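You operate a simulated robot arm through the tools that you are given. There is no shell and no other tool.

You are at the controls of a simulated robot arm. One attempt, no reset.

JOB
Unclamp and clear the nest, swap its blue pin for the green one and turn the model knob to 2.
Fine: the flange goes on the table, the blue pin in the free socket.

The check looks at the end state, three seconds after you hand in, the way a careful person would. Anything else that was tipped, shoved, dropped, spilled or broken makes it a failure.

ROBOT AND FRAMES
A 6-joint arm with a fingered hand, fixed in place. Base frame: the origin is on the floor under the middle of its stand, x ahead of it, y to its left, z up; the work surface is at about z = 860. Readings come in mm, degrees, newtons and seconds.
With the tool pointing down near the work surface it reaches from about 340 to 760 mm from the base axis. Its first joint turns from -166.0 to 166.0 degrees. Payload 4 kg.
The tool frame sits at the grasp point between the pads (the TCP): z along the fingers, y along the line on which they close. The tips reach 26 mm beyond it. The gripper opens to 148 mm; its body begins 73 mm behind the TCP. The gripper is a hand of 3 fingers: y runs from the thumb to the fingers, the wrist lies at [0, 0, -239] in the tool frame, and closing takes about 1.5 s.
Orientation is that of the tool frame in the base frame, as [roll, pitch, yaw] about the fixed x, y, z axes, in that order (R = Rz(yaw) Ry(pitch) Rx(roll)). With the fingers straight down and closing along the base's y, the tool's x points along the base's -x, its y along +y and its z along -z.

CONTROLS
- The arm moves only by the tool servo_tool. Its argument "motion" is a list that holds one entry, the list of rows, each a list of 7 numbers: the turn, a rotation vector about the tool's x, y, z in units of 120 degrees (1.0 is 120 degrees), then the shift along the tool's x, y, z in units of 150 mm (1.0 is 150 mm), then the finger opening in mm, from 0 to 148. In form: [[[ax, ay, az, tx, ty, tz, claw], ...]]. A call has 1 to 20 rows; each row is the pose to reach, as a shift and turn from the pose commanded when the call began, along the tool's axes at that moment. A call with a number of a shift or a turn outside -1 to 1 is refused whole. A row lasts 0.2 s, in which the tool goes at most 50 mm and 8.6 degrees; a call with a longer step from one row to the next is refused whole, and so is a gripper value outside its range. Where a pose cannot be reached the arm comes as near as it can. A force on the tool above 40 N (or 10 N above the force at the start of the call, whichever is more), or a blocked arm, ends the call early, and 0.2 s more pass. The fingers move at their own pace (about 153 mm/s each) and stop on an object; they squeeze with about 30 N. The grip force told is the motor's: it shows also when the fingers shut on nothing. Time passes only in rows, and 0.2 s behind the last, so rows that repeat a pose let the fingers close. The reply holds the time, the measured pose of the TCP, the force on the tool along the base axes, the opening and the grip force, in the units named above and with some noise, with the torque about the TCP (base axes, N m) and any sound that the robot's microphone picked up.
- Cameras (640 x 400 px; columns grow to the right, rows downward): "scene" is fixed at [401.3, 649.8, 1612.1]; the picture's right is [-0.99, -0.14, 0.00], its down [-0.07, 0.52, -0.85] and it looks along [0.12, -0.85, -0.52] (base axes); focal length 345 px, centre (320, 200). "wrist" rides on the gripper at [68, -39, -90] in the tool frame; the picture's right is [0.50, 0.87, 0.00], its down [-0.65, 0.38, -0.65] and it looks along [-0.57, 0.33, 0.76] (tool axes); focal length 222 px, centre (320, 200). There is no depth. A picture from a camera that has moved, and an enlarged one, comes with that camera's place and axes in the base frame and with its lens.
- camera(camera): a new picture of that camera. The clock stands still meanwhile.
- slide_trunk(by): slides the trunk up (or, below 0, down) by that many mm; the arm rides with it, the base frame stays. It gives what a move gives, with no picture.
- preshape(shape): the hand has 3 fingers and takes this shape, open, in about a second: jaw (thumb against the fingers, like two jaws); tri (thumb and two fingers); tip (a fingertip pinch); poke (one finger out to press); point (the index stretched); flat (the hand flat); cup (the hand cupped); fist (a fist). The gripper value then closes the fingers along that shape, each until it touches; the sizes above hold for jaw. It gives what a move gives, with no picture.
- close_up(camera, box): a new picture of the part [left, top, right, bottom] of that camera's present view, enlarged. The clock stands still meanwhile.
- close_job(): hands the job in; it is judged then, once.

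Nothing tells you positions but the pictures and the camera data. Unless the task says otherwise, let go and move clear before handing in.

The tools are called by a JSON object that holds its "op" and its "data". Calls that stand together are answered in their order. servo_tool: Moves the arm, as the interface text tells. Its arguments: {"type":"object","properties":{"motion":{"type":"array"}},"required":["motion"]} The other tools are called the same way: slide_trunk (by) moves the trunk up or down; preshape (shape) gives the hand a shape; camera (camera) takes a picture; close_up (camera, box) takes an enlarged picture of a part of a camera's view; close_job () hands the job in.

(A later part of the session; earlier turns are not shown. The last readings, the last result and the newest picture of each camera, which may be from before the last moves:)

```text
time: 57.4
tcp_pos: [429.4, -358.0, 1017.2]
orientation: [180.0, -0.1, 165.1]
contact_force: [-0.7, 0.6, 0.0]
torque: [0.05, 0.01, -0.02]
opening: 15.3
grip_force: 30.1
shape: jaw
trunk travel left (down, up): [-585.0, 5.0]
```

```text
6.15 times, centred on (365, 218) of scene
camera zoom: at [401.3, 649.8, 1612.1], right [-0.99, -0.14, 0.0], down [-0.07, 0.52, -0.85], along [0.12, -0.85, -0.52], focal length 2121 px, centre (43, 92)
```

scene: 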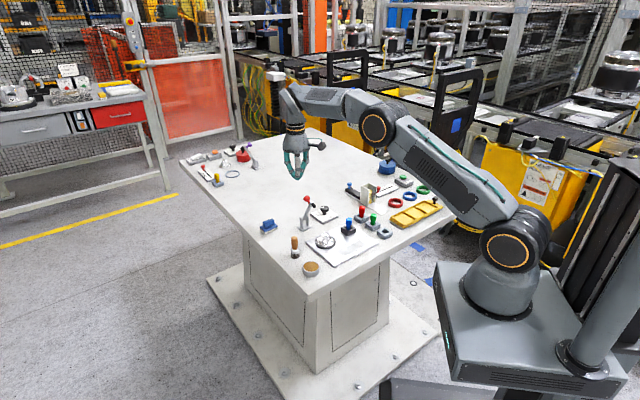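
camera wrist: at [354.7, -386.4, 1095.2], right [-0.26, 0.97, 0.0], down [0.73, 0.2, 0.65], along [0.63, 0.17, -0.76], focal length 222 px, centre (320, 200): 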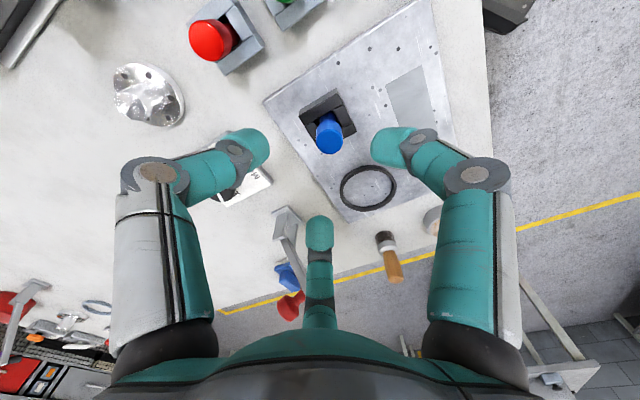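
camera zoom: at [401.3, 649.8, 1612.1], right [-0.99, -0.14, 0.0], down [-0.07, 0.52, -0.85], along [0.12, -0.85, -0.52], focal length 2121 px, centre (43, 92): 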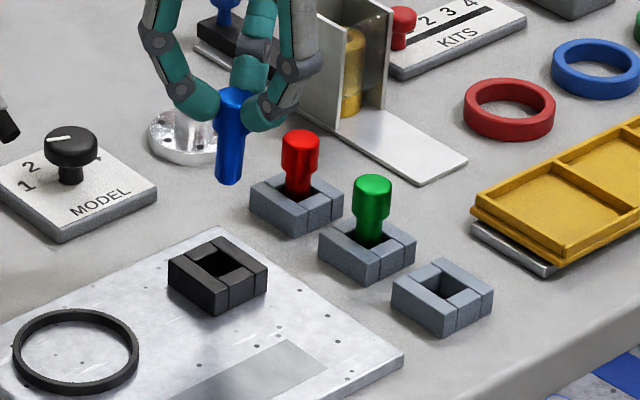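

The blue pin is out. From the views the nest hole is centred near (433.7, -356.6), and the free socket is near (306, -366). I'm carrying the pin over there at a safe height.

{"op": "servo_tool", "data": {"motion": [[[0, 0, 0, 0.15, -0.05, 0, 8], [0, 0, 0, 0.3, -0.1, 0, 8], [0, 0, 0, 0.45, -0.15, 0, 8], [0, 0, 0, 0.6, -0.2, 0, 8], [0, 0, 0, 0.777, -0.262, 0, 8], [0, 0, 0, 0.777, -0.262, 0, 8]]]}}

{"op": "camera", "data": {"camera": "wrist"}}

{"op": "close_up", "data": {"camera": "wrist", "box": [280, 70, 360, 150]}}

{"op": "close_up", "data": {"camera": "scene", "box": [335, 175, 415, 255]}}

```text
time: 58.8
tcp_pos: [305.0, -365.1, 1016.4]
orientation: [-179.9, 0.0, 165.2]
contact_force: [-0.8, -0.5, 0.0]
torque: [0.02, -0.01, 0.02]
opening: 15.3
grip_force: 30.0
shape: jaw
trunk travel left (down, up): [-585.0, 5.0]
```

```text
taken
camera wrist: at [228.9, -385.4, 1106.8], right [-0.26, 0.97, 0.0], down [0.73, 0.2, 0.65], along [0.63, 0.17, -0.76], focal length 222 px, centre (320, 200)
```

wrist: 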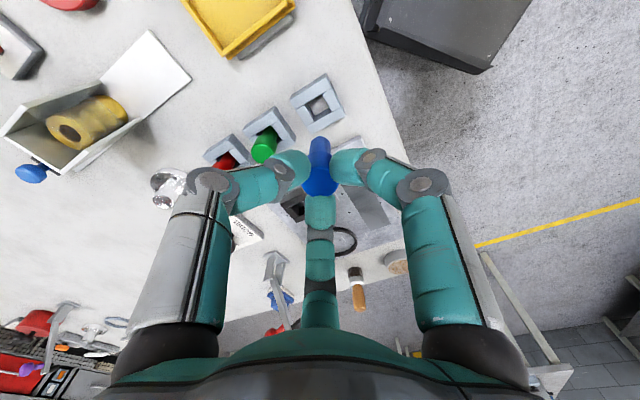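

```text
5.00 times, centred on (320, 110) of wrist
camera zoom: at [228.9, -385.4, 1106.8], right [-0.26, 0.97, 0.0], down [0.73, 0.2, 0.65], along [0.63, 0.17, -0.76], focal length 1111 px, centre (320, 650)
```

zoom: 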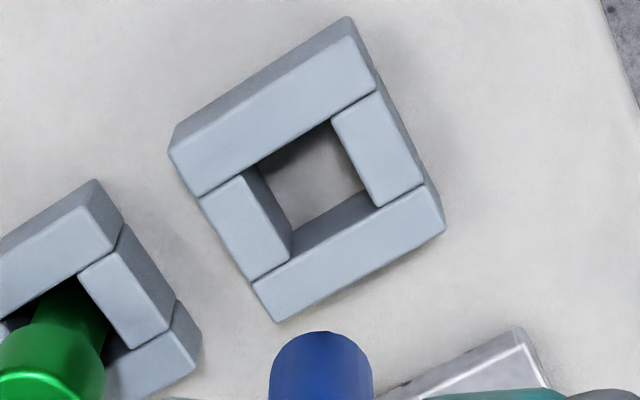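

```text
5.00 times, centred on (375, 215) of scene
camera zoom: at [401.3, 649.8, 1612.1], right [-0.99, -0.14, 0.0], down [-0.07, 0.52, -0.85], along [0.12, -0.85, -0.52], focal length 1723 px, centre (45, 125)
```

zoom: 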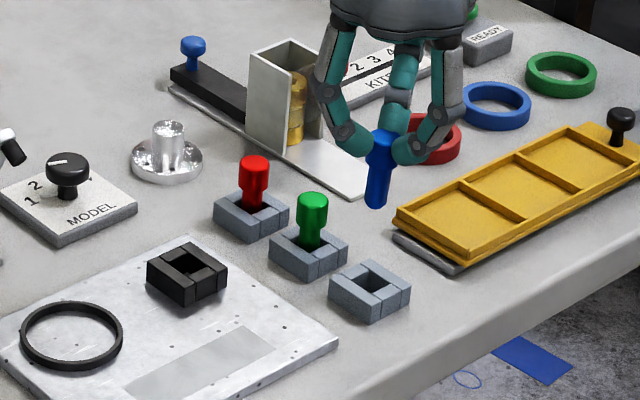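

{"op": "servo_tool", "data": {"motion": [[[0, 0, 0, 0.0055, -0.013, 0.08, 8], [0, 0, 0, 0.0055, -0.013, 0.16, 8], [0, 0, 0, 0.0055, -0.013, 0.24, 8], [0, 0, 0, 0.0055, -0.013, 0.32, 8], [0, 0, 0, 0.0055, -0.013, 0.345, 8], [0, 0, 0, 0.0055, -0.013, 0.345, 8]]]}}

{"op": "close_up", "data": {"camera": "wrist", "box": [270, 90, 370, 190]}}

{"op": "close_up", "data": {"camera": "scene", "box": [355, 185, 415, 250]}}

```text
time: 60.2
tcp_pos: [305.7, -366.8, 966.2]
orientation: [179.9, 0.0, 165.0]
contact_force: [-0.6, 0.6, 0.8]
torque: [-0.02, -0.01, 0.05]
opening: 15.1
grip_force: 30.2
shape: jaw
trunk travel left (down, up): [-585.0, 5.0]
```

```text
4.00 times, centred on (320, 140) of wrist
camera zoom: at [229.5, -387.1, 1056.5], right [-0.26, 0.97, 0.0], down [0.73, 0.2, 0.65], along [0.63, 0.17, -0.76], focal length 888 px, centre (320, 440)
```

zoom: 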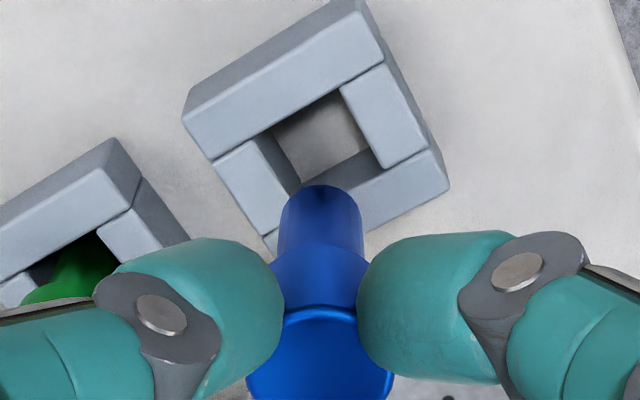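

```text
6.15 times, centred on (385, 218) of scene
camera zoom: at [401.3, 649.8, 1612.1], right [-0.99, -0.14, 0.0], down [-0.07, 0.52, -0.85], along [0.12, -0.85, -0.52], focal length 2121 px, centre (-80, 92)
```

zoom: 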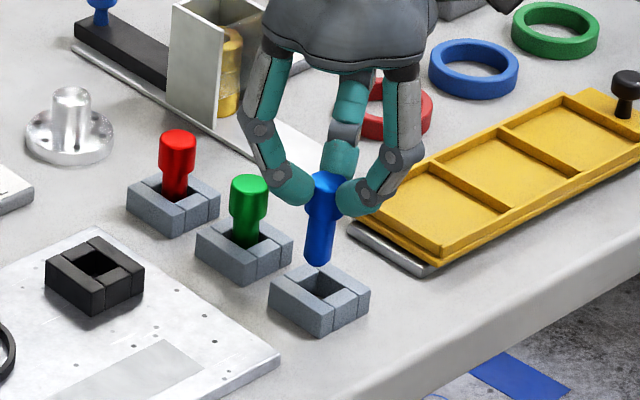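

{"op": "close_up", "data": {"camera": "scene", "box": [370, 205, 400, 240]}}

{"op": "close_up", "data": {"camera": "wrist", "box": [295, 95, 345, 160]}}

```text
11.43 times, centred on (385, 222) of scene
camera zoom: at [401.3, 649.8, 1612.1], right [-0.99, -0.14, 0.0], down [-0.07, 0.52, -0.85], along [0.12, -0.85, -0.52], focal length 3938 px, centre (-423, -57)
```

zoom: 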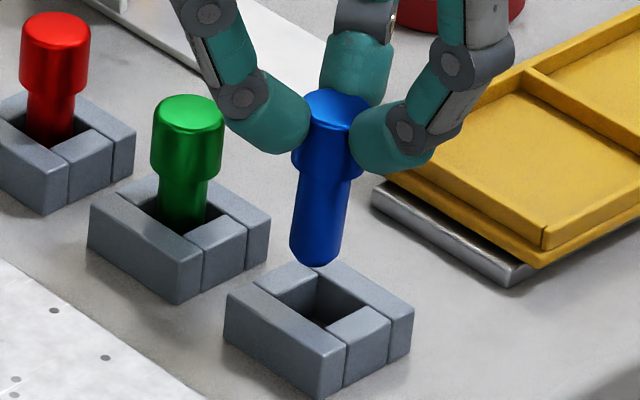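

```text
6.15 times, centred on (320, 128) of wrist
camera zoom: at [229.5, -387.1, 1056.5], right [-0.26, 0.97, 0.0], down [0.73, 0.2, 0.65], along [0.63, 0.17, -0.76], focal length 1367 px, centre (320, 646)
```

zoom: 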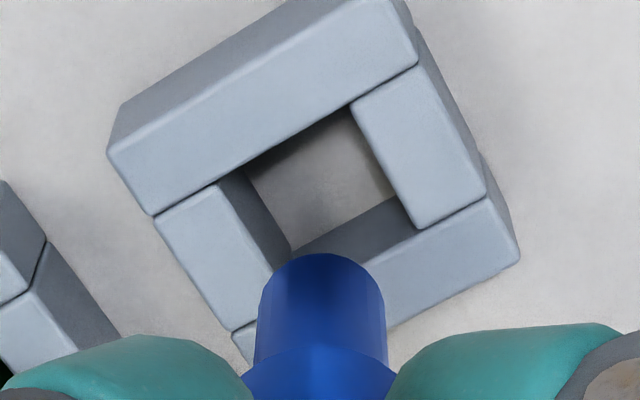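

{"op": "close_up", "data": {"camera": "scene", "box": [374, 215, 400, 241]}}

```text
15.38 times, centred on (387, 228) of scene
camera zoom: at [401.3, 649.8, 1612.1], right [-0.99, -0.14, 0.0], down [-0.07, 0.52, -0.85], along [0.12, -0.85, -0.52], focal length 5302 px, centre (-711, -231)
```

zoom: 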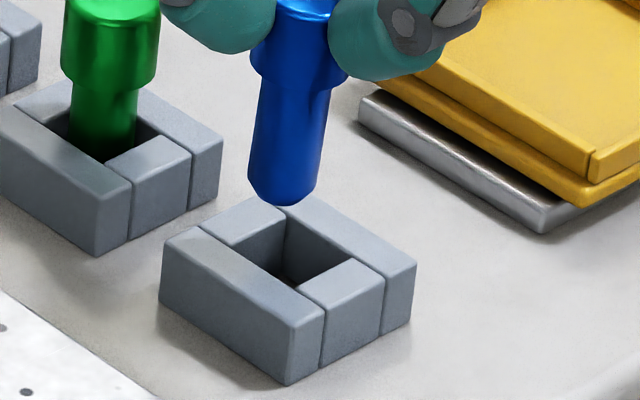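

{"op": "servo_tool", "data": {"motion": [[[0, 0, 0, 0, 0, 0.03, 8], [0, 0, 0, 0, 0, 0.06, 8], [0, 0, 0, 0, 0, 0.087, 8], [0, 0, 0, 0, 0, 0.087, 8]]]}}

{"op": "close_up", "data": {"camera": "scene", "box": [374, 215, 400, 241]}}

{"op": "close_up", "data": {"camera": "wrist", "box": [295, 105, 345, 165]}}

```text
time: 61.2
tcp_pos: [305.9, -367.4, 953.8]
orientation: [-180.0, 0.1, 164.9]
contact_force: [0.1, -0.8, -0.4]
torque: [-0.01, -0.01, 0.01]
opening: 15.3
grip_force: 29.9
shape: jaw
trunk travel left (down, up): [-585.0, 5.0]
```

```text
15.38 times, centred on (387, 228) of scene
camera zoom: at [401.3, 649.8, 1612.1], right [-0.99, -0.14, 0.0], down [-0.07, 0.52, -0.85], along [0.12, -0.85, -0.52], focal length 5302 px, centre (-711, -231)
```

zoom: 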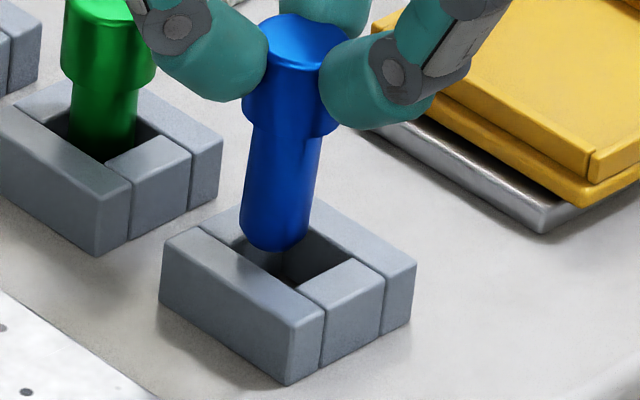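

```text
6.67 times, centred on (320, 135) of wrist
camera zoom: at [230.1, -387.4, 1043.0], right [-0.26, 0.97, 0.0], down [0.73, 0.2, 0.65], along [0.63, 0.17, -0.76], focal length 1481 px, centre (320, 633)
```

zoom: 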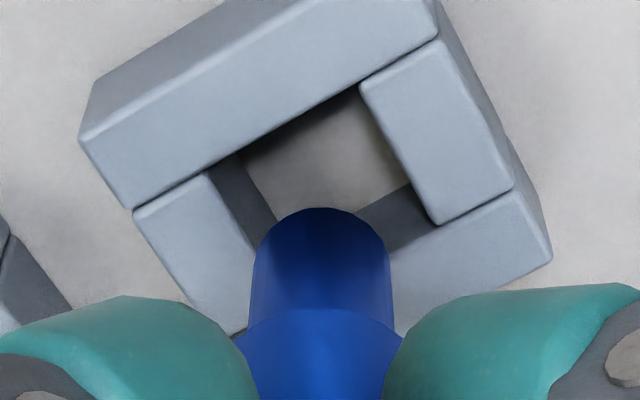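

Comparing both views, the pin's tip is still about 4–5 mm off the hole centre toward +x. I'm shifting it to correct and checking again.

{"op": "servo_tool", "data": {"motion": [[[0, 0, 0, 0.014, -0.009, 0, 8], [0, 0, 0, 0.029, -0.0176, 0, 8], [0, 0, 0, 0.029, -0.0176, 0, 8]]]}}

{"op": "close_up", "data": {"camera": "scene", "box": [374, 215, 400, 241]}}

{"op": "close_up", "data": {"camera": "wrist", "box": [295, 105, 345, 165]}}

```text
time: 62.0
tcp_pos: [301.1, -369.2, 953.7]
orientation: [-180.0, 0.1, 165.0]
contact_force: [0.6, -0.1, -1.0]
torque: [0.02, 0.03, 0.0]
opening: 15.2
grip_force: 29.9
shape: jaw
trunk travel left (down, up): [-585.0, 5.0]
```

```text
15.38 times, centred on (387, 228) of scene
camera zoom: at [401.3, 649.8, 1612.1], right [-0.99, -0.14, 0.0], down [-0.07, 0.52, -0.85], along [0.12, -0.85, -0.52], focal length 5302 px, centre (-711, -231)
```

zoom: 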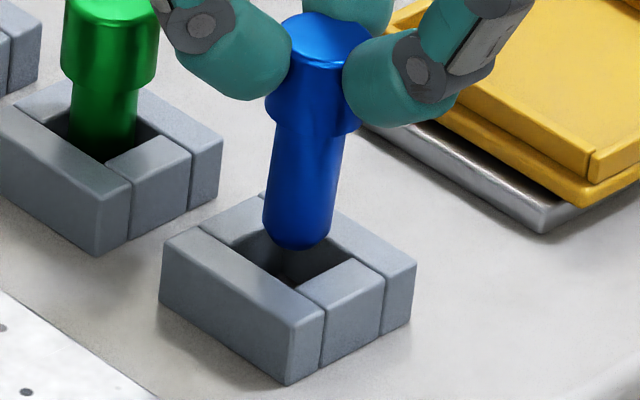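

```text
6.67 times, centred on (320, 135) of wrist
camera zoom: at [224.8, -388.7, 1043.1], right [-0.26, 0.97, 0.0], down [0.73, 0.2, 0.65], along [0.63, 0.17, -0.76], focal length 1481 px, centre (320, 633)
```

zoom: 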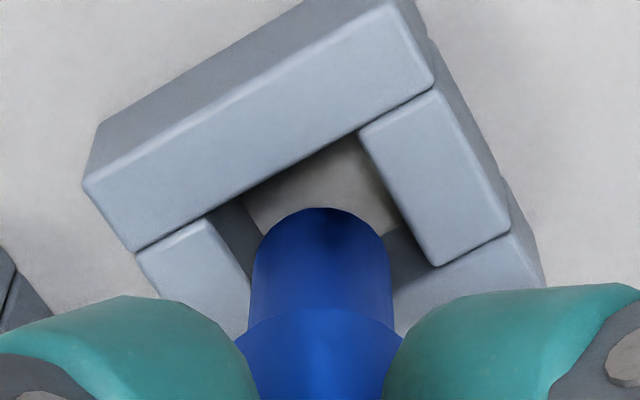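

{"op": "servo_tool", "data": {"motion": [[[0, 0, 0, -0.002, 0, 0.013, 8], [0, 0, 0, -0.002, 0, 0.026, 8], [0, 0, 0, -0.002, 0, 0.04, 8], [0, 0, 0, -0.002, 0, 0.053, 8], [0, 0, 0, -0.002, 0, 0.067, 8]]]}}

{"op": "close_up", "data": {"camera": "scene", "box": [374, 215, 400, 241]}}

{"op": "close_up", "data": {"camera": "wrist", "box": [295, 105, 345, 165]}}

```text
time: 63.2
tcp_pos: [299.7, -368.8, 942.7]
orientation: [-180.0, 0.0, 165.1]
contact_force: [-0.7, 0.2, 0.0]
torque: [0.02, 0.0, 0.01]
opening: 15.1
grip_force: 30.1
shape: jaw
trunk travel left (down, up): [-585.0, 5.0]
```

```text
15.38 times, centred on (387, 228) of scene
camera zoom: at [401.3, 649.8, 1612.1], right [-0.99, -0.14, 0.0], down [-0.07, 0.52, -0.85], along [0.12, -0.85, -0.52], focal length 5302 px, centre (-711, -231)
```

zoom: 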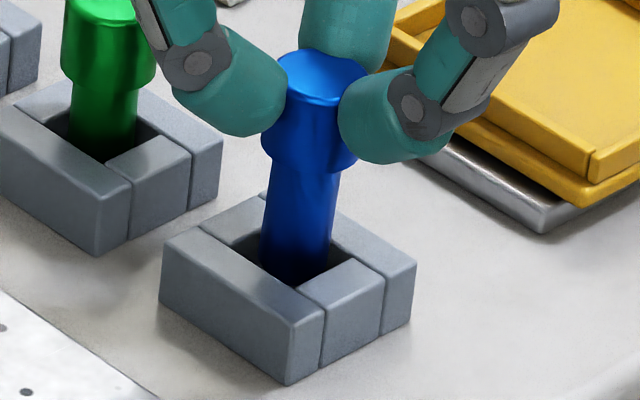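

```text
6.67 times, centred on (320, 135) of wrist
camera zoom: at [224.7, -389.4, 1032.5], right [-0.26, 0.97, 0.0], down [0.73, 0.2, 0.65], along [0.63, 0.17, -0.76], focal length 1481 px, centre (320, 633)
```

zoom: 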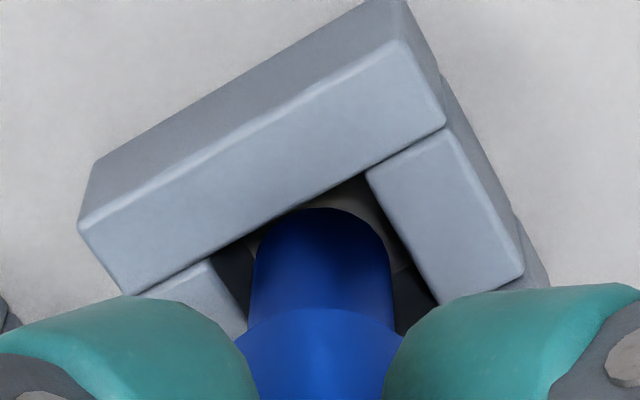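

The pin has entered the socket with no force. I'm continuing down gently until it seats.

{"op": "servo_tool", "data": {"motion": [[[0, 0, 0, 0, 0, 0.013, 8], [0, 0, 0, 0, 0, 0.026, 8], [0, 0, 0, 0, 0, 0.04, 8], [0, 0, 0, 0, 0, 0.053, 8]]]}}

{"op": "servo_tool", "data": {"motion": [[[0, 0, 0, 0, 0, 0.008, 8], [0, 0, 0, 0, 0, 0.016, 8], [0, 0, 0, 0, 0, 0.016, 8]]]}}

{"op": "close_up", "data": {"camera": "scene", "box": [374, 215, 400, 241]}}

```text
time: 64.2
tcp_pos: [300.9, -370.4, 933.8]
orientation: [-179.9, 0.0, 165.0]
contact_force: [-0.1, -0.2, -0.4]
torque: [-0.01, 0.01, -0.05]
opening: 15.1
grip_force: 30.0
shape: jaw
trunk travel left (down, up): [-585.0, 5.0]
```

```text
time: 65.0
tcp_pos: [299.8, -368.5, 932.6]
orientation: [-180.0, 0.0, 165.0]
contact_force: [0.3, 0.4, -1.4]
torque: [0.02, -0.03, -0.03]
opening: 15.4
grip_force: 30.1
shape: jaw
trunk travel left (down, up): [-585.0, 5.0]
```

```text
15.38 times, centred on (387, 228) of scene
camera zoom: at [401.3, 649.8, 1612.1], right [-0.99, -0.14, 0.0], down [-0.07, 0.52, -0.85], along [0.12, -0.85, -0.52], focal length 5302 px, centre (-711, -231)
```

zoom: 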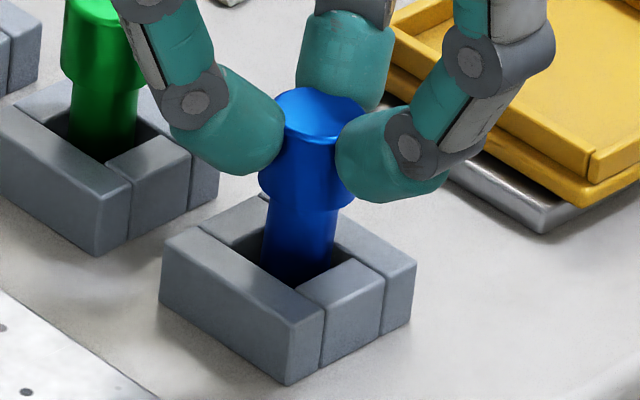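

{"op": "servo_tool", "data": {"motion": [[[0, 0, 0, 0, 0, 0.007, 8], [0, 0, 0, 0, 0, 0.014, 8]]]}}

{"op": "servo_tool", "data": {"motion": [[[0, 0, 0, 0, 0, 0.007, 8], [0, 0, 0, 0, 0, 0.014, 8]]]}}

```text
time: 65.6
tcp_pos: [300.0, -369.2, 931.2]
orientation: [-180.0, 0.1, 165.1]
contact_force: [-0.2, 0.7, 9.4]
torque: [-0.06, 0.01, -0.01]
opening: 15.4
grip_force: 30.4
shape: jaw
trunk travel left (down, up): [-585.0, 5.0]
```

```text
time: 66.2
tcp_pos: [301.3, -368.5, 929.9]
orientation: [-179.9, 0.1, 165.1]
contact_force: [0.7, -1.2, 27.7]
torque: [-0.06, -0.01, -0.02]
opening: 16.7
grip_force: 29.9
shape: jaw
trunk travel left (down, up): [-585.0, 5.0]
```

The pin is seated on the socket floor. I'm releasing it and rising.

{"op": "servo_tool", "data": {"motion": [[[0, 0, 0, 0, 0, -0.013, 8], [0, 0, 0, 0, 0, -0.013, 25], [0, 0, 0, 0, 0, -0.013, 40], [0, 0, 0, 0, 0, -0.013, 45], [0, 0, 0, 0, 0, -0.013, 45]]]}}

{"op": "servo_tool", "data": {"motion": [[[0, 0, 0, 0, 0, -0.1, 45], [0, 0, 0, 0, 0, -0.2, 45], [0, 0, 0, 0, 0, -0.35, 45], [0, 0, 0, 0, 0, -0.5, 50], [0, 0, 0, 0, 0, -0.65, 60], [0, 0, 0, 0, 0, -0.65, 60]]]}}

{"op": "camera", "data": {"camera": "wrist"}}

{"op": "close_up", "data": {"camera": "scene", "box": [335, 185, 415, 250]}}

```text
time: 67.4
tcp_pos: [301.5, -368.5, 930.1]
orientation: [-180.0, 0.0, 165.0]
contact_force: [0.0, 0.0, -0.2]
torque: [0.01, 0.0, 0.03]
opening: 44.7
grip_force: 0.0
shape: jaw
trunk travel left (down, up): [-585.0, 5.0]
```

```text
time: 68.8
tcp_pos: [300.1, -368.8, 1027.9]
orientation: [-179.9, 0.0, 165.0]
contact_force: [0.6, 0.4, 0.8]
torque: [0.02, 0.02, -0.02]
opening: 59.6
grip_force: 0.1
shape: jaw
trunk travel left (down, up): [-585.0, 5.0]
```

```text
taken
camera wrist: at [224.0, -388.3, 1117.3], right [-0.26, 0.97, 0.0], down [0.73, 0.2, 0.65], along [0.63, 0.17, -0.76], focal length 222 px, centre (320, 200)
```

wrist: 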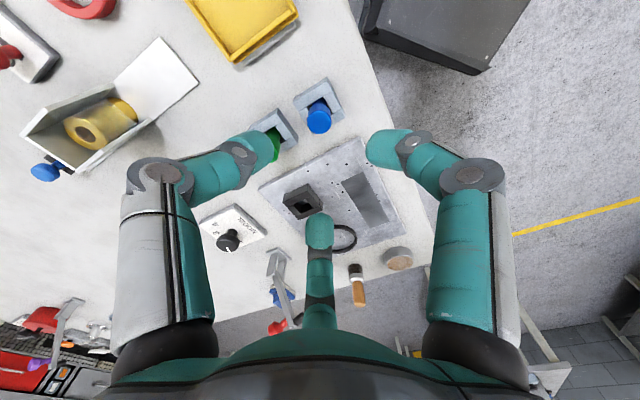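

```text
6.15 times, centred on (375, 218) of scene
camera zoom: at [401.3, 649.8, 1612.1], right [-0.99, -0.14, 0.0], down [-0.07, 0.52, -0.85], along [0.12, -0.85, -0.52], focal length 2121 px, centre (-18, 92)
```

zoom: 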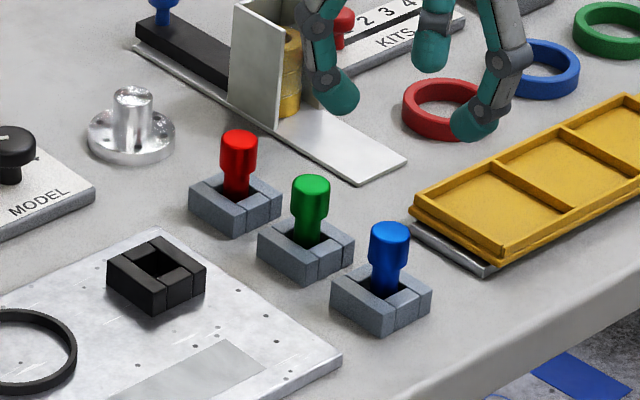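

Blue is upright in the former free socket. Next is the green pin near (347, -409): I'm turning the hand 30° so the fingers straddle the row and clear the red and blue pins.

{"op": "servo_tool", "data": {"motion": [[[0, 0, 0.05, -0.075, -0.036, 0, 55], [0, 0, 0.1, -0.15, -0.072, 0, 50], [0, 0, 0.15, -0.225, -0.108, 0.05, 45], [0, 0, 0.2, -0.3, -0.144, 0.1, 45], [0, 0, 0.25, -0.372, -0.179, 0.15, 45], [0, 0, 0.25, -0.372, -0.179, 0.15, 45]]]}}

{"op": "camera", "data": {"camera": "wrist"}}

{"op": "close_up", "data": {"camera": "wrist", "box": [270, 90, 370, 190]}}

{"op": "close_up", "data": {"camera": "scene", "box": [335, 165, 425, 250]}}

```text
time: 70.2
tcp_pos: [348.3, -408.7, 1005.4]
orientation: [-179.9, 0.1, 135.0]
contact_force: [0.3, -1.2, 0.5]
torque: [0.01, -0.01, -0.02]
opening: 45.4
grip_force: 0.1
shape: jaw
trunk travel left (down, up): [-585.0, 5.0]
```

```text
taken
camera wrist: at [272.2, -389.3, 1095.0], right [0.26, 0.97, 0.0], down [0.73, -0.2, 0.65], along [0.63, -0.17, -0.76], focal length 222 px, centre (320, 200)
```

wrist: 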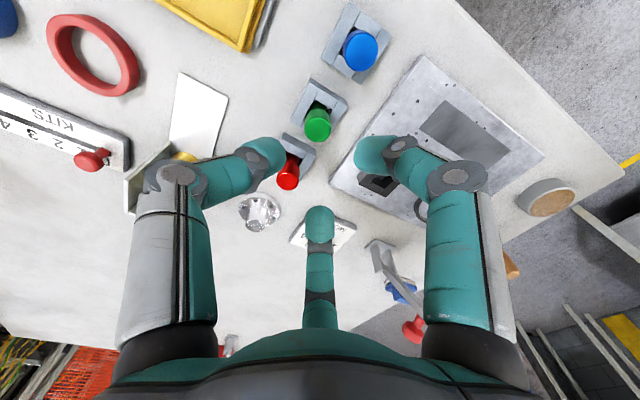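

```text
4.00 times, centred on (320, 140) of wrist
camera zoom: at [272.2, -389.3, 1095.0], right [0.26, 0.97, 0.0], down [0.73, -0.2, 0.65], along [0.63, -0.17, -0.76], focal length 888 px, centre (320, 440)
```

zoom: 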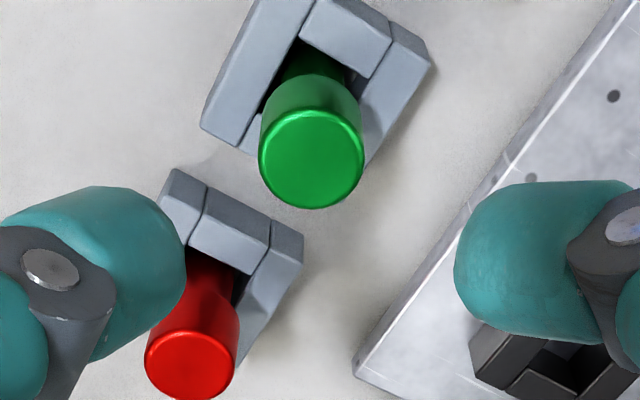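

```text
4.71 times, centred on (380, 208) of scene
camera zoom: at [401.3, 649.8, 1612.1], right [-0.99, -0.14, 0.0], down [-0.07, 0.52, -0.85], along [0.12, -0.85, -0.52], focal length 1622 px, centre (38, 165)
```

zoom: 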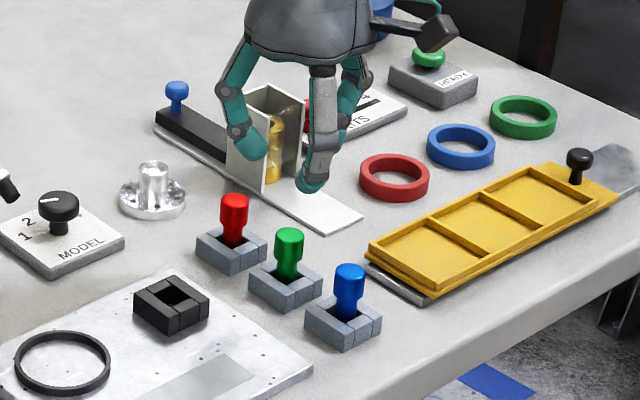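

{"op": "servo_tool", "data": {"motion": [[[0, 0, 0, 0, -0.0127, 0.1, 45], [0, 0, 0, 0, -0.0127, 0.2, 45], [0, 0, 0, 0, -0.0127, 0.3, 45], [0, 0, 0, 0, -0.0127, 0.35, 45], [0, 0, 0, 0, -0.0127, 0.35, 45]]]}}

{"op": "close_up", "data": {"camera": "wrist", "box": [250, 100, 390, 220]}}

{"op": "close_up", "data": {"camera": "scene", "box": [335, 185, 405, 250]}}

```text
time: 71.4
tcp_pos: [345.3, -410.0, 952.8]
orientation: [180.0, -0.1, 134.9]
contact_force: [-0.3, 0.0, -0.3]
torque: [0.0, 0.01, -0.02]
opening: 45.6
grip_force: 0.1
shape: jaw
trunk travel left (down, up): [-585.0, 5.0]
```

```text
3.33 times, centred on (320, 160) of wrist
camera zoom: at [269.8, -389.8, 1041.9], right [0.26, 0.97, 0.0], down [0.73, -0.2, 0.65], along [0.63, -0.17, -0.76], focal length 740 px, centre (320, 333)
```

zoom: 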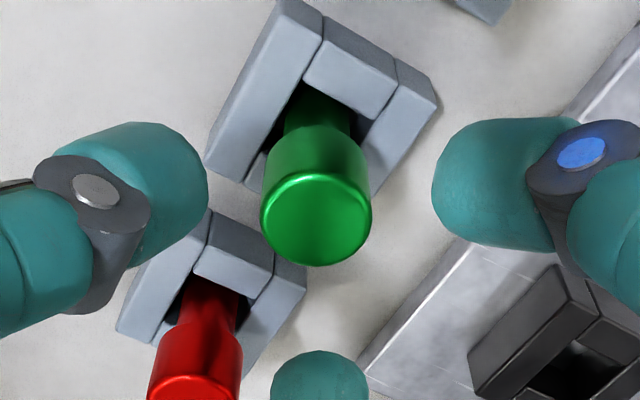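

```text
6.15 times, centred on (370, 218) of scene
camera zoom: at [401.3, 649.8, 1612.1], right [-0.99, -0.14, 0.0], down [-0.07, 0.52, -0.85], along [0.12, -0.85, -0.52], focal length 2121 px, centre (12, 92)
```

zoom: 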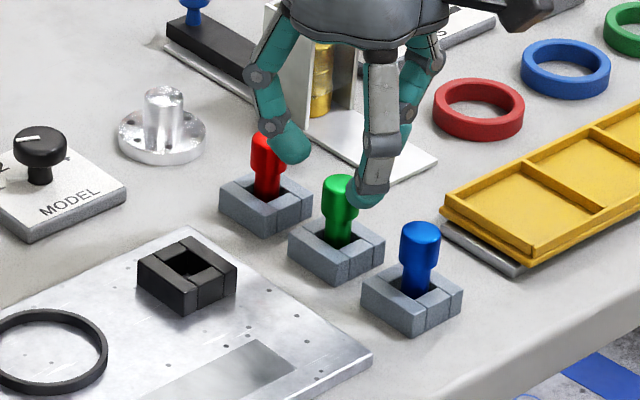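

{"op": "servo_tool", "data": {"motion": [[[0, 0, 0, -0.01, 0, 0.05, 45], [0, 0, 0, -0.01, 0, 0.1, 45], [0, 0, 0, -0.01, 0, 0.14, 45], [0, 0, 0, -0.01, 0, 0.14, 45]]]}}

{"op": "close_up", "data": {"camera": "wrist", "box": [250, 110, 390, 230]}}

{"op": "close_up", "data": {"camera": "scene", "box": [345, 195, 405, 250]}}

```text
time: 72.4
tcp_pos: [346.4, -410.8, 930.5]
orientation: [179.9, 0.0, 135.0]
contact_force: [-0.9, 0.3, -0.5]
torque: [0.03, 0.05, -0.03]
opening: 45.4
grip_force: 0.1
shape: jaw
trunk travel left (down, up): [-585.0, 5.0]
```

```text
3.33 times, centred on (320, 170) of wrist
camera zoom: at [270.6, -390.2, 1020.6], right [0.26, 0.97, 0.0], down [0.73, -0.2, 0.65], along [0.63, -0.17, -0.76], focal length 740 px, centre (320, 300)
```

zoom: 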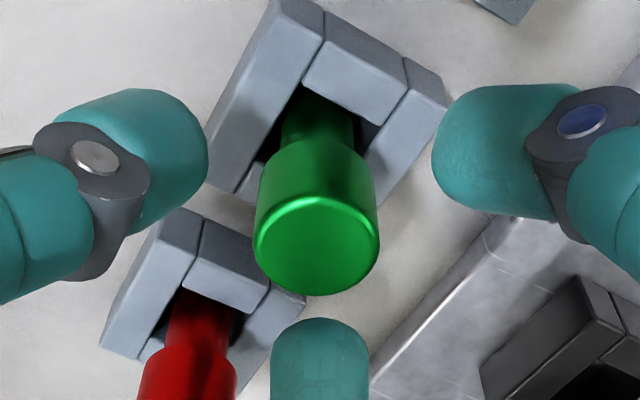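

```text
7.27 times, centred on (375, 222) of scene
camera zoom: at [401.3, 649.8, 1612.1], right [-0.99, -0.14, 0.0], down [-0.07, 0.52, -0.85], along [0.12, -0.85, -0.52], focal length 2506 px, centre (-80, 36)
```

zoom: 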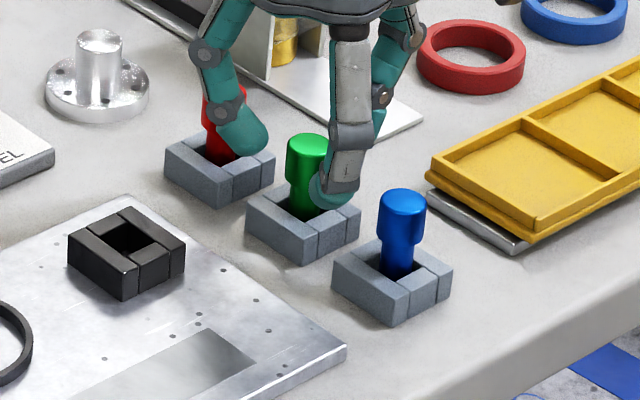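

{"op": "servo_tool", "data": {"motion": [[[0, 0, 0, 0, 0, 0, 30], [0, 0, 0, 0, 0, 0, 10], [0, 0, 0, 0, 0, 0, 8], [0, 0, 0, 0, 0, 0, 8], [0, 0, 0, 0, 0, 0, 8], [0, 0, 0, 0, 0, 0, 8]]]}}

{"op": "close_up", "data": {"camera": "wrist", "box": [250, 110, 390, 230]}}

{"op": "close_up", "data": {"camera": "scene", "box": [345, 195, 405, 250]}}

```text
time: 73.8
tcp_pos: [346.1, -410.6, 931.2]
orientation: [-179.9, 0.0, 135.0]
contact_force: [0.6, 0.3, 0.3]
torque: [-0.03, -0.04, 0.03]
opening: 16.1
grip_force: 29.9
shape: jaw
trunk travel left (down, up): [-585.0, 5.0]
```

```text
3.33 times, centred on (320, 170) of wrist
camera zoom: at [270.5, -390.2, 1020.7], right [0.26, 0.97, 0.0], down [0.73, -0.2, 0.65], along [0.63, -0.17, -0.76], focal length 740 px, centre (320, 300)
```

zoom: 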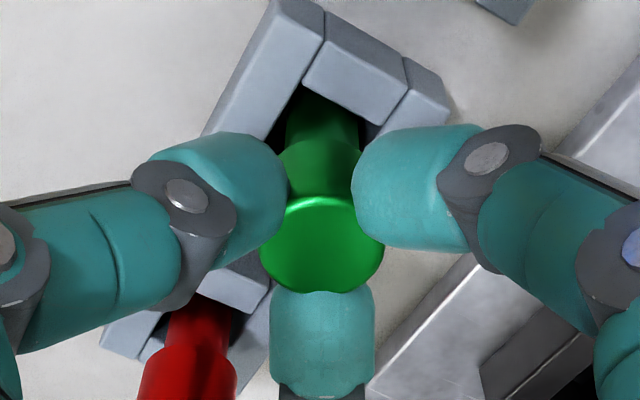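

```text
7.27 times, centred on (375, 222) of scene
camera zoom: at [401.3, 649.8, 1612.1], right [-0.99, -0.14, 0.0], down [-0.07, 0.52, -0.85], along [0.12, -0.85, -0.52], focal length 2506 px, centre (-80, 36)
```

zoom: 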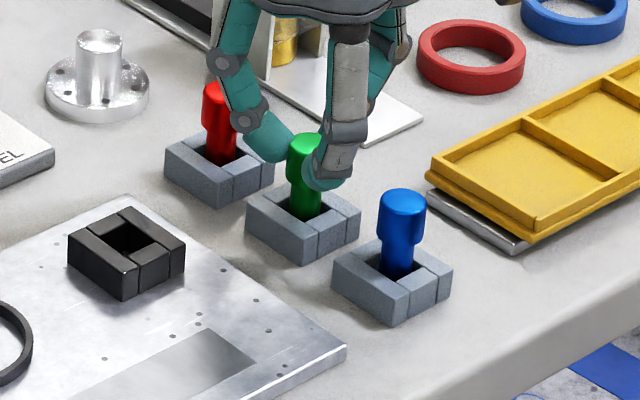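

Green is gripped and well centred. I'm lifting it straight out.

{"op": "servo_tool", "data": {"motion": [[[0, 0, 0, 0, 0, -0.04, 6], [0, 0, 0, 0, 0, -0.08, 6], [0, 0, 0, 0, 0, -0.14, 6], [0, 0, 0, 0, 0, -0.2, 6], [0, 0, 0, 0, 0, -0.3, 6], [0, 0, 0, 0, 0, -0.4, 6], [0, 0, 0, 0, 0, -0.5, 6], [0, 0, 0, 0, 0, -0.57, 6], [0, 0, 0, 0, 0, -0.57, 6]]]}}

{"op": "camera", "data": {"camera": "wrist"}}

{"op": "close_up", "data": {"camera": "scene", "box": [335, 165, 415, 250]}}

```text
time: 75.8
tcp_pos: [348.0, -410.5, 1017.2]
orientation: [-180.0, 0.0, 135.1]
contact_force: [0.5, -0.7, -0.1]
torque: [-0.01, -0.01, 0.03]
opening: 15.9
grip_force: 30.5
shape: jaw
trunk travel left (down, up): [-585.0, 5.0]
```

```text
taken
camera wrist: at [271.6, -390.8, 1107.3], right [0.26, 0.97, 0.0], down [0.73, -0.2, 0.65], along [0.63, -0.17, -0.76], focal length 222 px, centre (320, 200)
```

wrist: 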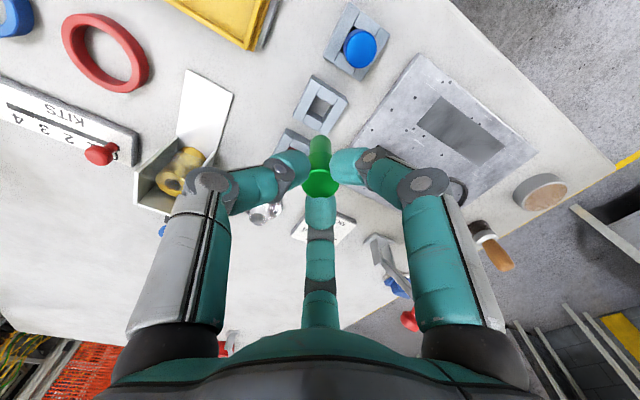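

```text
4.71 times, centred on (375, 208) of scene
camera zoom: at [401.3, 649.8, 1612.1], right [-0.99, -0.14, 0.0], down [-0.07, 0.52, -0.85], along [0.12, -0.85, -0.52], focal length 1622 px, centre (61, 165)
```

zoom: 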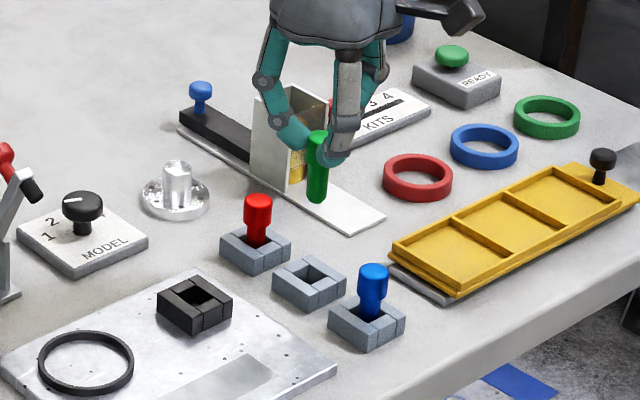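

{"op": "servo_tool", "data": {"motion": [[[0, 0, 0, -0.03, 0.13, 0, 6], [0, 0, 0, -0.06, 0.26, 0, 6], [0, 0, 0, -0.09, 0.39, 0, 6], [0, 0, 0, -0.12, 0.52, 0, 6], [0, 0, 0, -0.158, 0.657, 0, 6], [0, 0, 0, -0.158, 0.657, 0.1, 6], [0, 0, 0, -0.158, 0.657, 0.2, 6], [0, 0, 0, -0.158, 0.657, 0.26, 6], [0, 0, 0, -0.158, 0.657, 0.26, 6]]]}}

{"op": "close_up", "data": {"camera": "wrist", "box": [280, 95, 360, 165]}}

{"op": "close_up", "data": {"camera": "scene", "box": [340, 200, 370, 236]}}

```text
time: 77.8
tcp_pos: [433.4, -357.8, 976.9]
orientation: [179.9, 0.0, 135.0]
contact_force: [1.0, 0.1, -0.8]
torque: [-0.02, -0.05, -0.01]
opening: 15.9
grip_force: 30.2
shape: jaw
trunk travel left (down, up): [-585.0, 5.0]
```

```text
5.71 times, centred on (320, 130) of wrist
camera zoom: at [357.7, -337.4, 1067.6], right [0.26, 0.97, 0.0], down [0.73, -0.2, 0.65], along [0.63, -0.17, -0.76], focal length 1269 px, centre (320, 600)
```

zoom: 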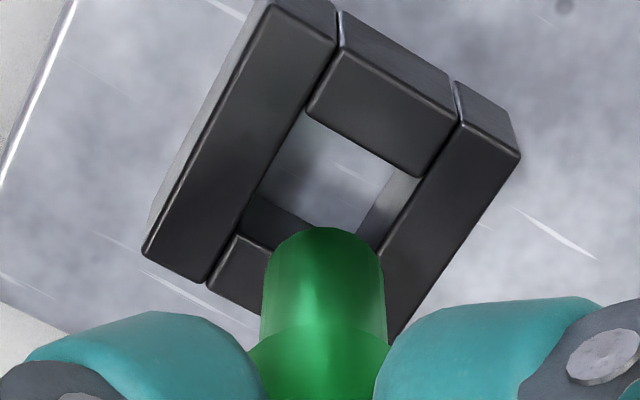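

```text
11.11 times, centred on (355, 218) of scene
camera zoom: at [401.3, 649.8, 1612.1], right [-0.99, -0.14, 0.0], down [-0.07, 0.52, -0.85], along [0.12, -0.85, -0.52], focal length 3829 px, centre (-69, 0)
```

zoom: 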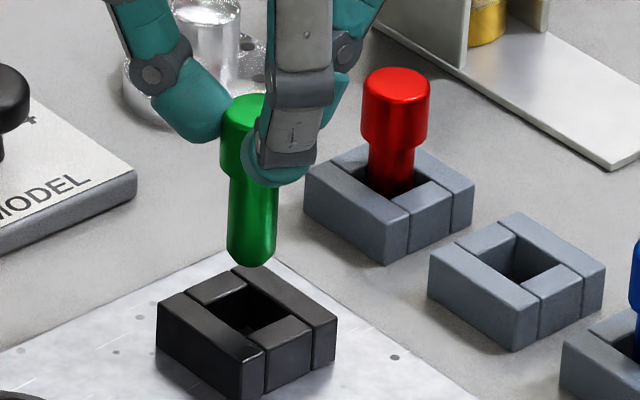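

{"op": "servo_tool", "data": {"motion": [[[0, 0, 0, 0.004, 0.004, 0.03, 6], [0, 0, 0, 0.004, 0.004, 0.06, 6], [0, 0, 0, 0.004, 0.004, 0.09, 6], [0, 0, 0, 0.004, 0.004, 0.107, 6], [0, 0, 0, 0.004, 0.004, 0.107, 6]]]}}

{"op": "close_up", "data": {"camera": "wrist", "box": [280, 95, 360, 165]}}

{"op": "close_up", "data": {"camera": "scene", "box": [340, 210, 366, 236]}}

```text
time: 79.0
tcp_pos: [433.1, -357.9, 961.2]
orientation: [180.0, 0.1, 135.0]
contact_force: [-0.1, 0.1, -0.8]
torque: [-0.01, -0.02, -0.02]
opening: 16.0
grip_force: 29.7
shape: jaw
trunk travel left (down, up): [-585.0, 5.0]
```

```text
5.71 times, centred on (320, 130) of wrist
camera zoom: at [357.2, -337.3, 1052.2], right [0.26, 0.97, 0.0], down [0.73, -0.2, 0.65], along [0.63, -0.17, -0.76], focal length 1269 px, centre (320, 600)
```

zoom: 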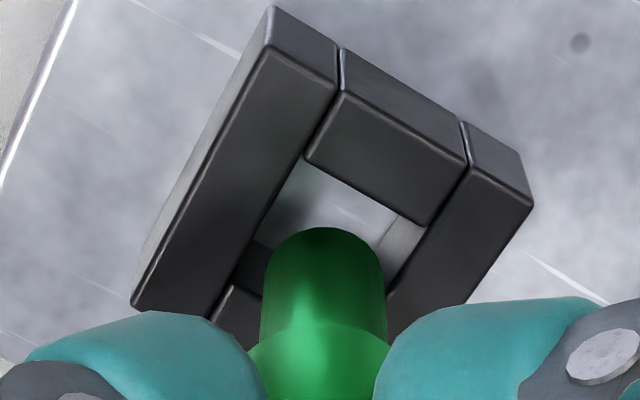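

```text
15.38 times, centred on (353, 223) of scene
camera zoom: at [401.3, 649.8, 1612.1], right [-0.99, -0.14, 0.0], down [-0.07, 0.52, -0.85], along [0.12, -0.85, -0.52], focal length 5302 px, centre (-188, -154)
```

zoom: 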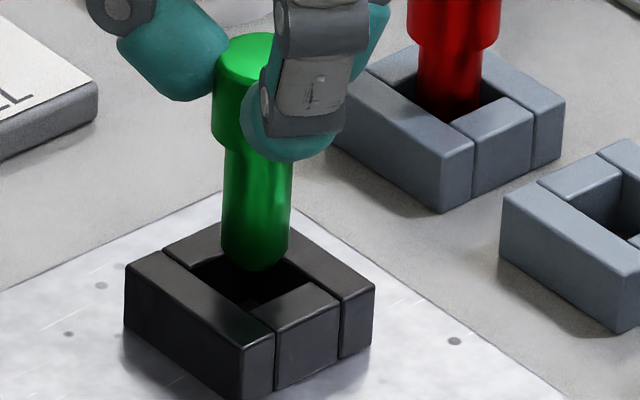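

{"op": "servo_tool", "data": {"motion": [[[0, 0, 0, 0.005, 0.008, 0, 6], [0, 0, 0, 0.005, 0.008, 0.013, 6], [0, 0, 0, 0.005, 0.008, 0.027, 6], [0, 0, 0, 0.005, 0.008, 0.04, 6], [0, 0, 0, 0.005, 0.008, 0.053, 6]]]}}

{"op": "close_up", "data": {"camera": "wrist", "box": [280, 95, 360, 165]}}

{"op": "close_up", "data": {"camera": "scene", "box": [340, 210, 366, 236]}}

```text
time: 80.2
tcp_pos: [434.5, -356.2, 952.6]
orientation: [-180.0, 0.0, 135.0]
contact_force: [0.3, -0.8, -0.4]
torque: [0.02, 0.02, -0.02]
opening: 15.8
grip_force: 30.4
shape: jaw
trunk travel left (down, up): [-585.0, 5.0]
```

```text
5.71 times, centred on (320, 130) of wrist
camera zoom: at [358.5, -335.4, 1043.8], right [0.26, 0.97, 0.0], down [0.73, -0.2, 0.65], along [0.63, -0.17, -0.76], focal length 1269 px, centre (320, 600)
```

zoom: 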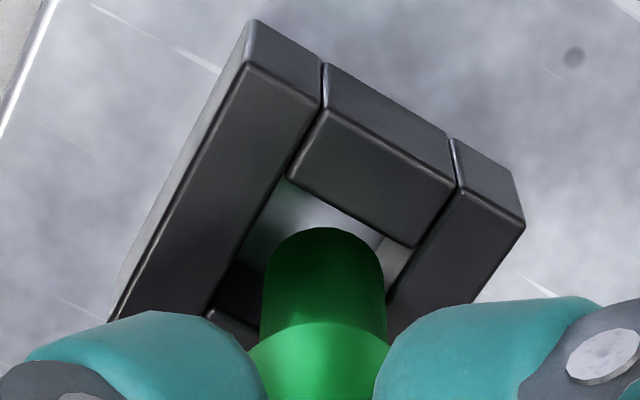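

```text
15.38 times, centred on (353, 223) of scene
camera zoom: at [401.3, 649.8, 1612.1], right [-0.99, -0.14, 0.0], down [-0.07, 0.52, -0.85], along [0.12, -0.85, -0.52], focal length 5302 px, centre (-188, -154)
```

zoom: 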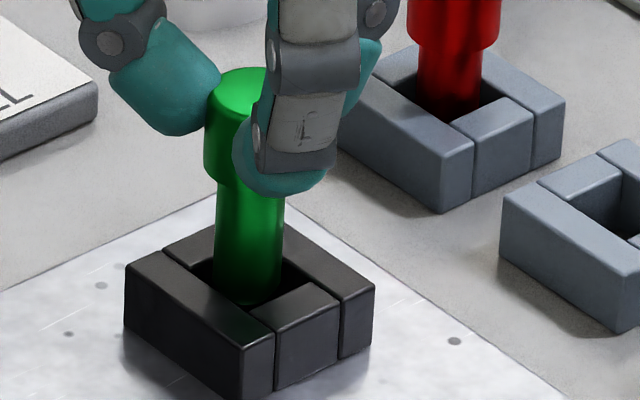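

The green pin has entered the nest socket cleanly; continuing down to seat it.

{"op": "servo_tool", "data": {"motion": [[[0, 0, 0, 0, 0, 0.013, 6], [0, 0, 0, 0, 0, 0.027, 6], [0, 0, 0, 0, 0, 0.04, 6], [0, 0, 0, 0, 0, 0.053, 6]]]}}

{"op": "servo_tool", "data": {"motion": [[[0, 0, 0, 0, 0, 0.007, 6], [0, 0, 0, 0, 0, 0.013, 6]]]}}

{"op": "close_up", "data": {"camera": "scene", "box": [340, 210, 366, 236]}}

```text
time: 81.2
tcp_pos: [434.8, -355.7, 946.5]
orientation: [180.0, 0.0, 135.2]
contact_force: [-0.3, -0.3, -0.4]
torque: [0.0, 0.01, -0.02]
opening: 15.4
grip_force: 30.1
shape: jaw
trunk travel left (down, up): [-585.0, 5.0]
```

```text
time: 81.8
tcp_pos: [435.2, -355.8, 944.8]
orientation: [-180.0, -0.1, 135.1]
contact_force: [-0.3, -0.5, -0.2]
torque: [-0.01, -0.04, -0.01]
opening: 15.7
grip_force: 30.4
shape: jaw
trunk travel left (down, up): [-585.0, 5.0]
```

```text
15.38 times, centred on (353, 223) of scene
camera zoom: at [401.3, 649.8, 1612.1], right [-0.99, -0.14, 0.0], down [-0.07, 0.52, -0.85], along [0.12, -0.85, -0.52], focal length 5302 px, centre (-188, -154)
```

zoom: 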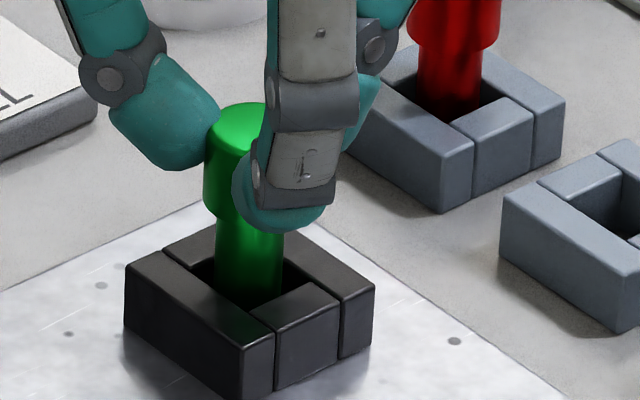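

{"op": "servo_tool", "data": {"motion": [[[0, 0, 0, 0, 0, 0.007, 6], [0, 0, 0, 0, 0, 0.013, 6]]]}}

{"op": "servo_tool", "data": {"motion": [[[0, 0, 0, 0, 0, 0.007, 6], [0, 0, 0, 0, 0, 0.013, 6]]]}}

```text
time: 82.4
tcp_pos: [434.3, -355.5, 941.3]
orientation: [180.0, 0.0, 135.0]
contact_force: [0.2, -1.0, -0.7]
torque: [0.02, -0.03, 0.02]
opening: 15.9
grip_force: 30.3
shape: jaw
trunk travel left (down, up): [-585.0, 5.0]
```

```text
time: 83.0
tcp_pos: [433.8, -357.1, 941.6]
orientation: [-180.0, 0.0, 135.1]
contact_force: [0.6, 0.6, -0.5]
torque: [0.01, 0.0, 0.01]
opening: 16.0
grip_force: 30.3
shape: jaw
trunk travel left (down, up): [-585.0, 5.0]
```

{"op": "servo_tool", "data": {"motion": [[[0, 0, 0, 0, 0, 0.007, 6], [0, 0, 0, 0, 0, 0.013, 6]]]}}

{"op": "servo_tool", "data": {"motion": [[[0, 0, 0, 0, 0, 0.007, 6], [0, 0, 0, 0, 0, 0.013, 6]]]}}

```text
time: 83.6
tcp_pos: [434.0, -355.4, 938.7]
orientation: [-179.9, 0.1, 134.9]
contact_force: [1.1, 0.1, 13.6]
torque: [-0.01, -0.05, -0.01]
opening: 16.4
grip_force: 29.6
shape: jaw
trunk travel left (down, up): [-585.0, 5.0]
```

```text
time: 84.2
tcp_pos: [433.8, -355.2, 937.9]
orientation: [-180.0, 0.3, 135.0]
contact_force: [0.7, -2.0, 32.3]
torque: [-0.11, -0.05, -0.01]
opening: 17.2
grip_force: 30.2
shape: jaw
trunk travel left (down, up): [-585.0, 5.0]
```

Seated. I'm releasing the green pin and rising.

{"op": "servo_tool", "data": {"motion": [[[0, 0, 0, 0, 0, -0.013, 6], [0, 0, 0, 0, 0, -0.013, 25], [0, 0, 0, 0, 0, -0.013, 40], [0, 0, 0, 0, 0, -0.013, 50], [0, 0, 0, 0, 0, -0.013, 50]]]}}

{"op": "servo_tool", "data": {"motion": [[[0, 0, 0, 0, 0, -0.1, 50], [0, 0, 0, 0, 0, -0.2, 50], [0, 0, 0, 0, 0, -0.35, 50], [0, 0, 0, 0, 0, -0.5, 55], [0, 0, 0, 0, 0, -0.65, 65], [0, 0, 0, 0, 0, -0.7, 65]]]}}

{"op": "camera", "data": {"camera": "wrist"}}

{"op": "close_up", "data": {"camera": "scene", "box": [290, 170, 420, 270]}}

```text
time: 85.4
tcp_pos: [434.0, -356.7, 938.0]
orientation: [-180.0, 0.0, 134.9]
contact_force: [0.2, -0.3, 0.3]
torque: [-0.01, 0.02, 0.02]
opening: 49.5
grip_force: 0.1
shape: jaw
trunk travel left (down, up): [-585.0, 5.0]
```

```text
time: 86.8
tcp_pos: [435.9, -358.0, 1042.4]
orientation: [-180.0, 0.1, 134.9]
contact_force: [0.3, -0.7, 0.2]
torque: [0.01, 0.02, -0.01]
opening: 64.5
grip_force: 0.0
shape: jaw
trunk travel left (down, up): [-585.0, 5.0]
```

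```text
taken
camera wrist: at [358.6, -336.5, 1132.9], right [0.26, 0.97, 0.0], down [0.73, -0.2, 0.65], along [0.63, -0.17, -0.76], focal length 222 px, centre (320, 200)
```

wrist: 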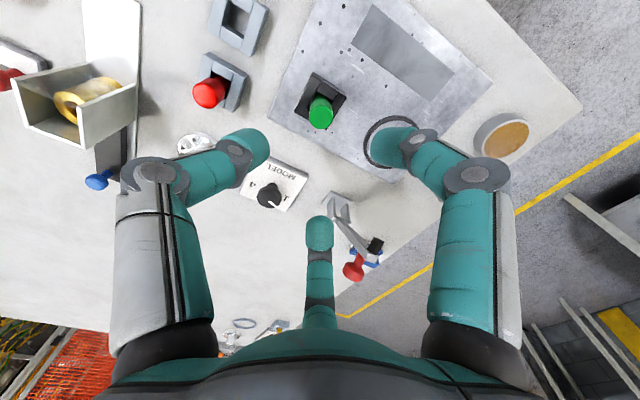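

```text
4.00 times, centred on (355, 220) of scene
camera zoom: at [401.3, 649.8, 1612.1], right [-0.99, -0.14, 0.0], down [-0.07, 0.52, -0.85], along [0.12, -0.85, -0.52], focal length 1378 px, centre (180, 120)
```

zoom: 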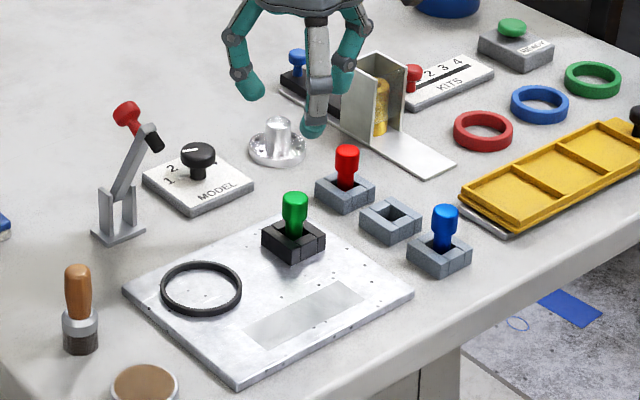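

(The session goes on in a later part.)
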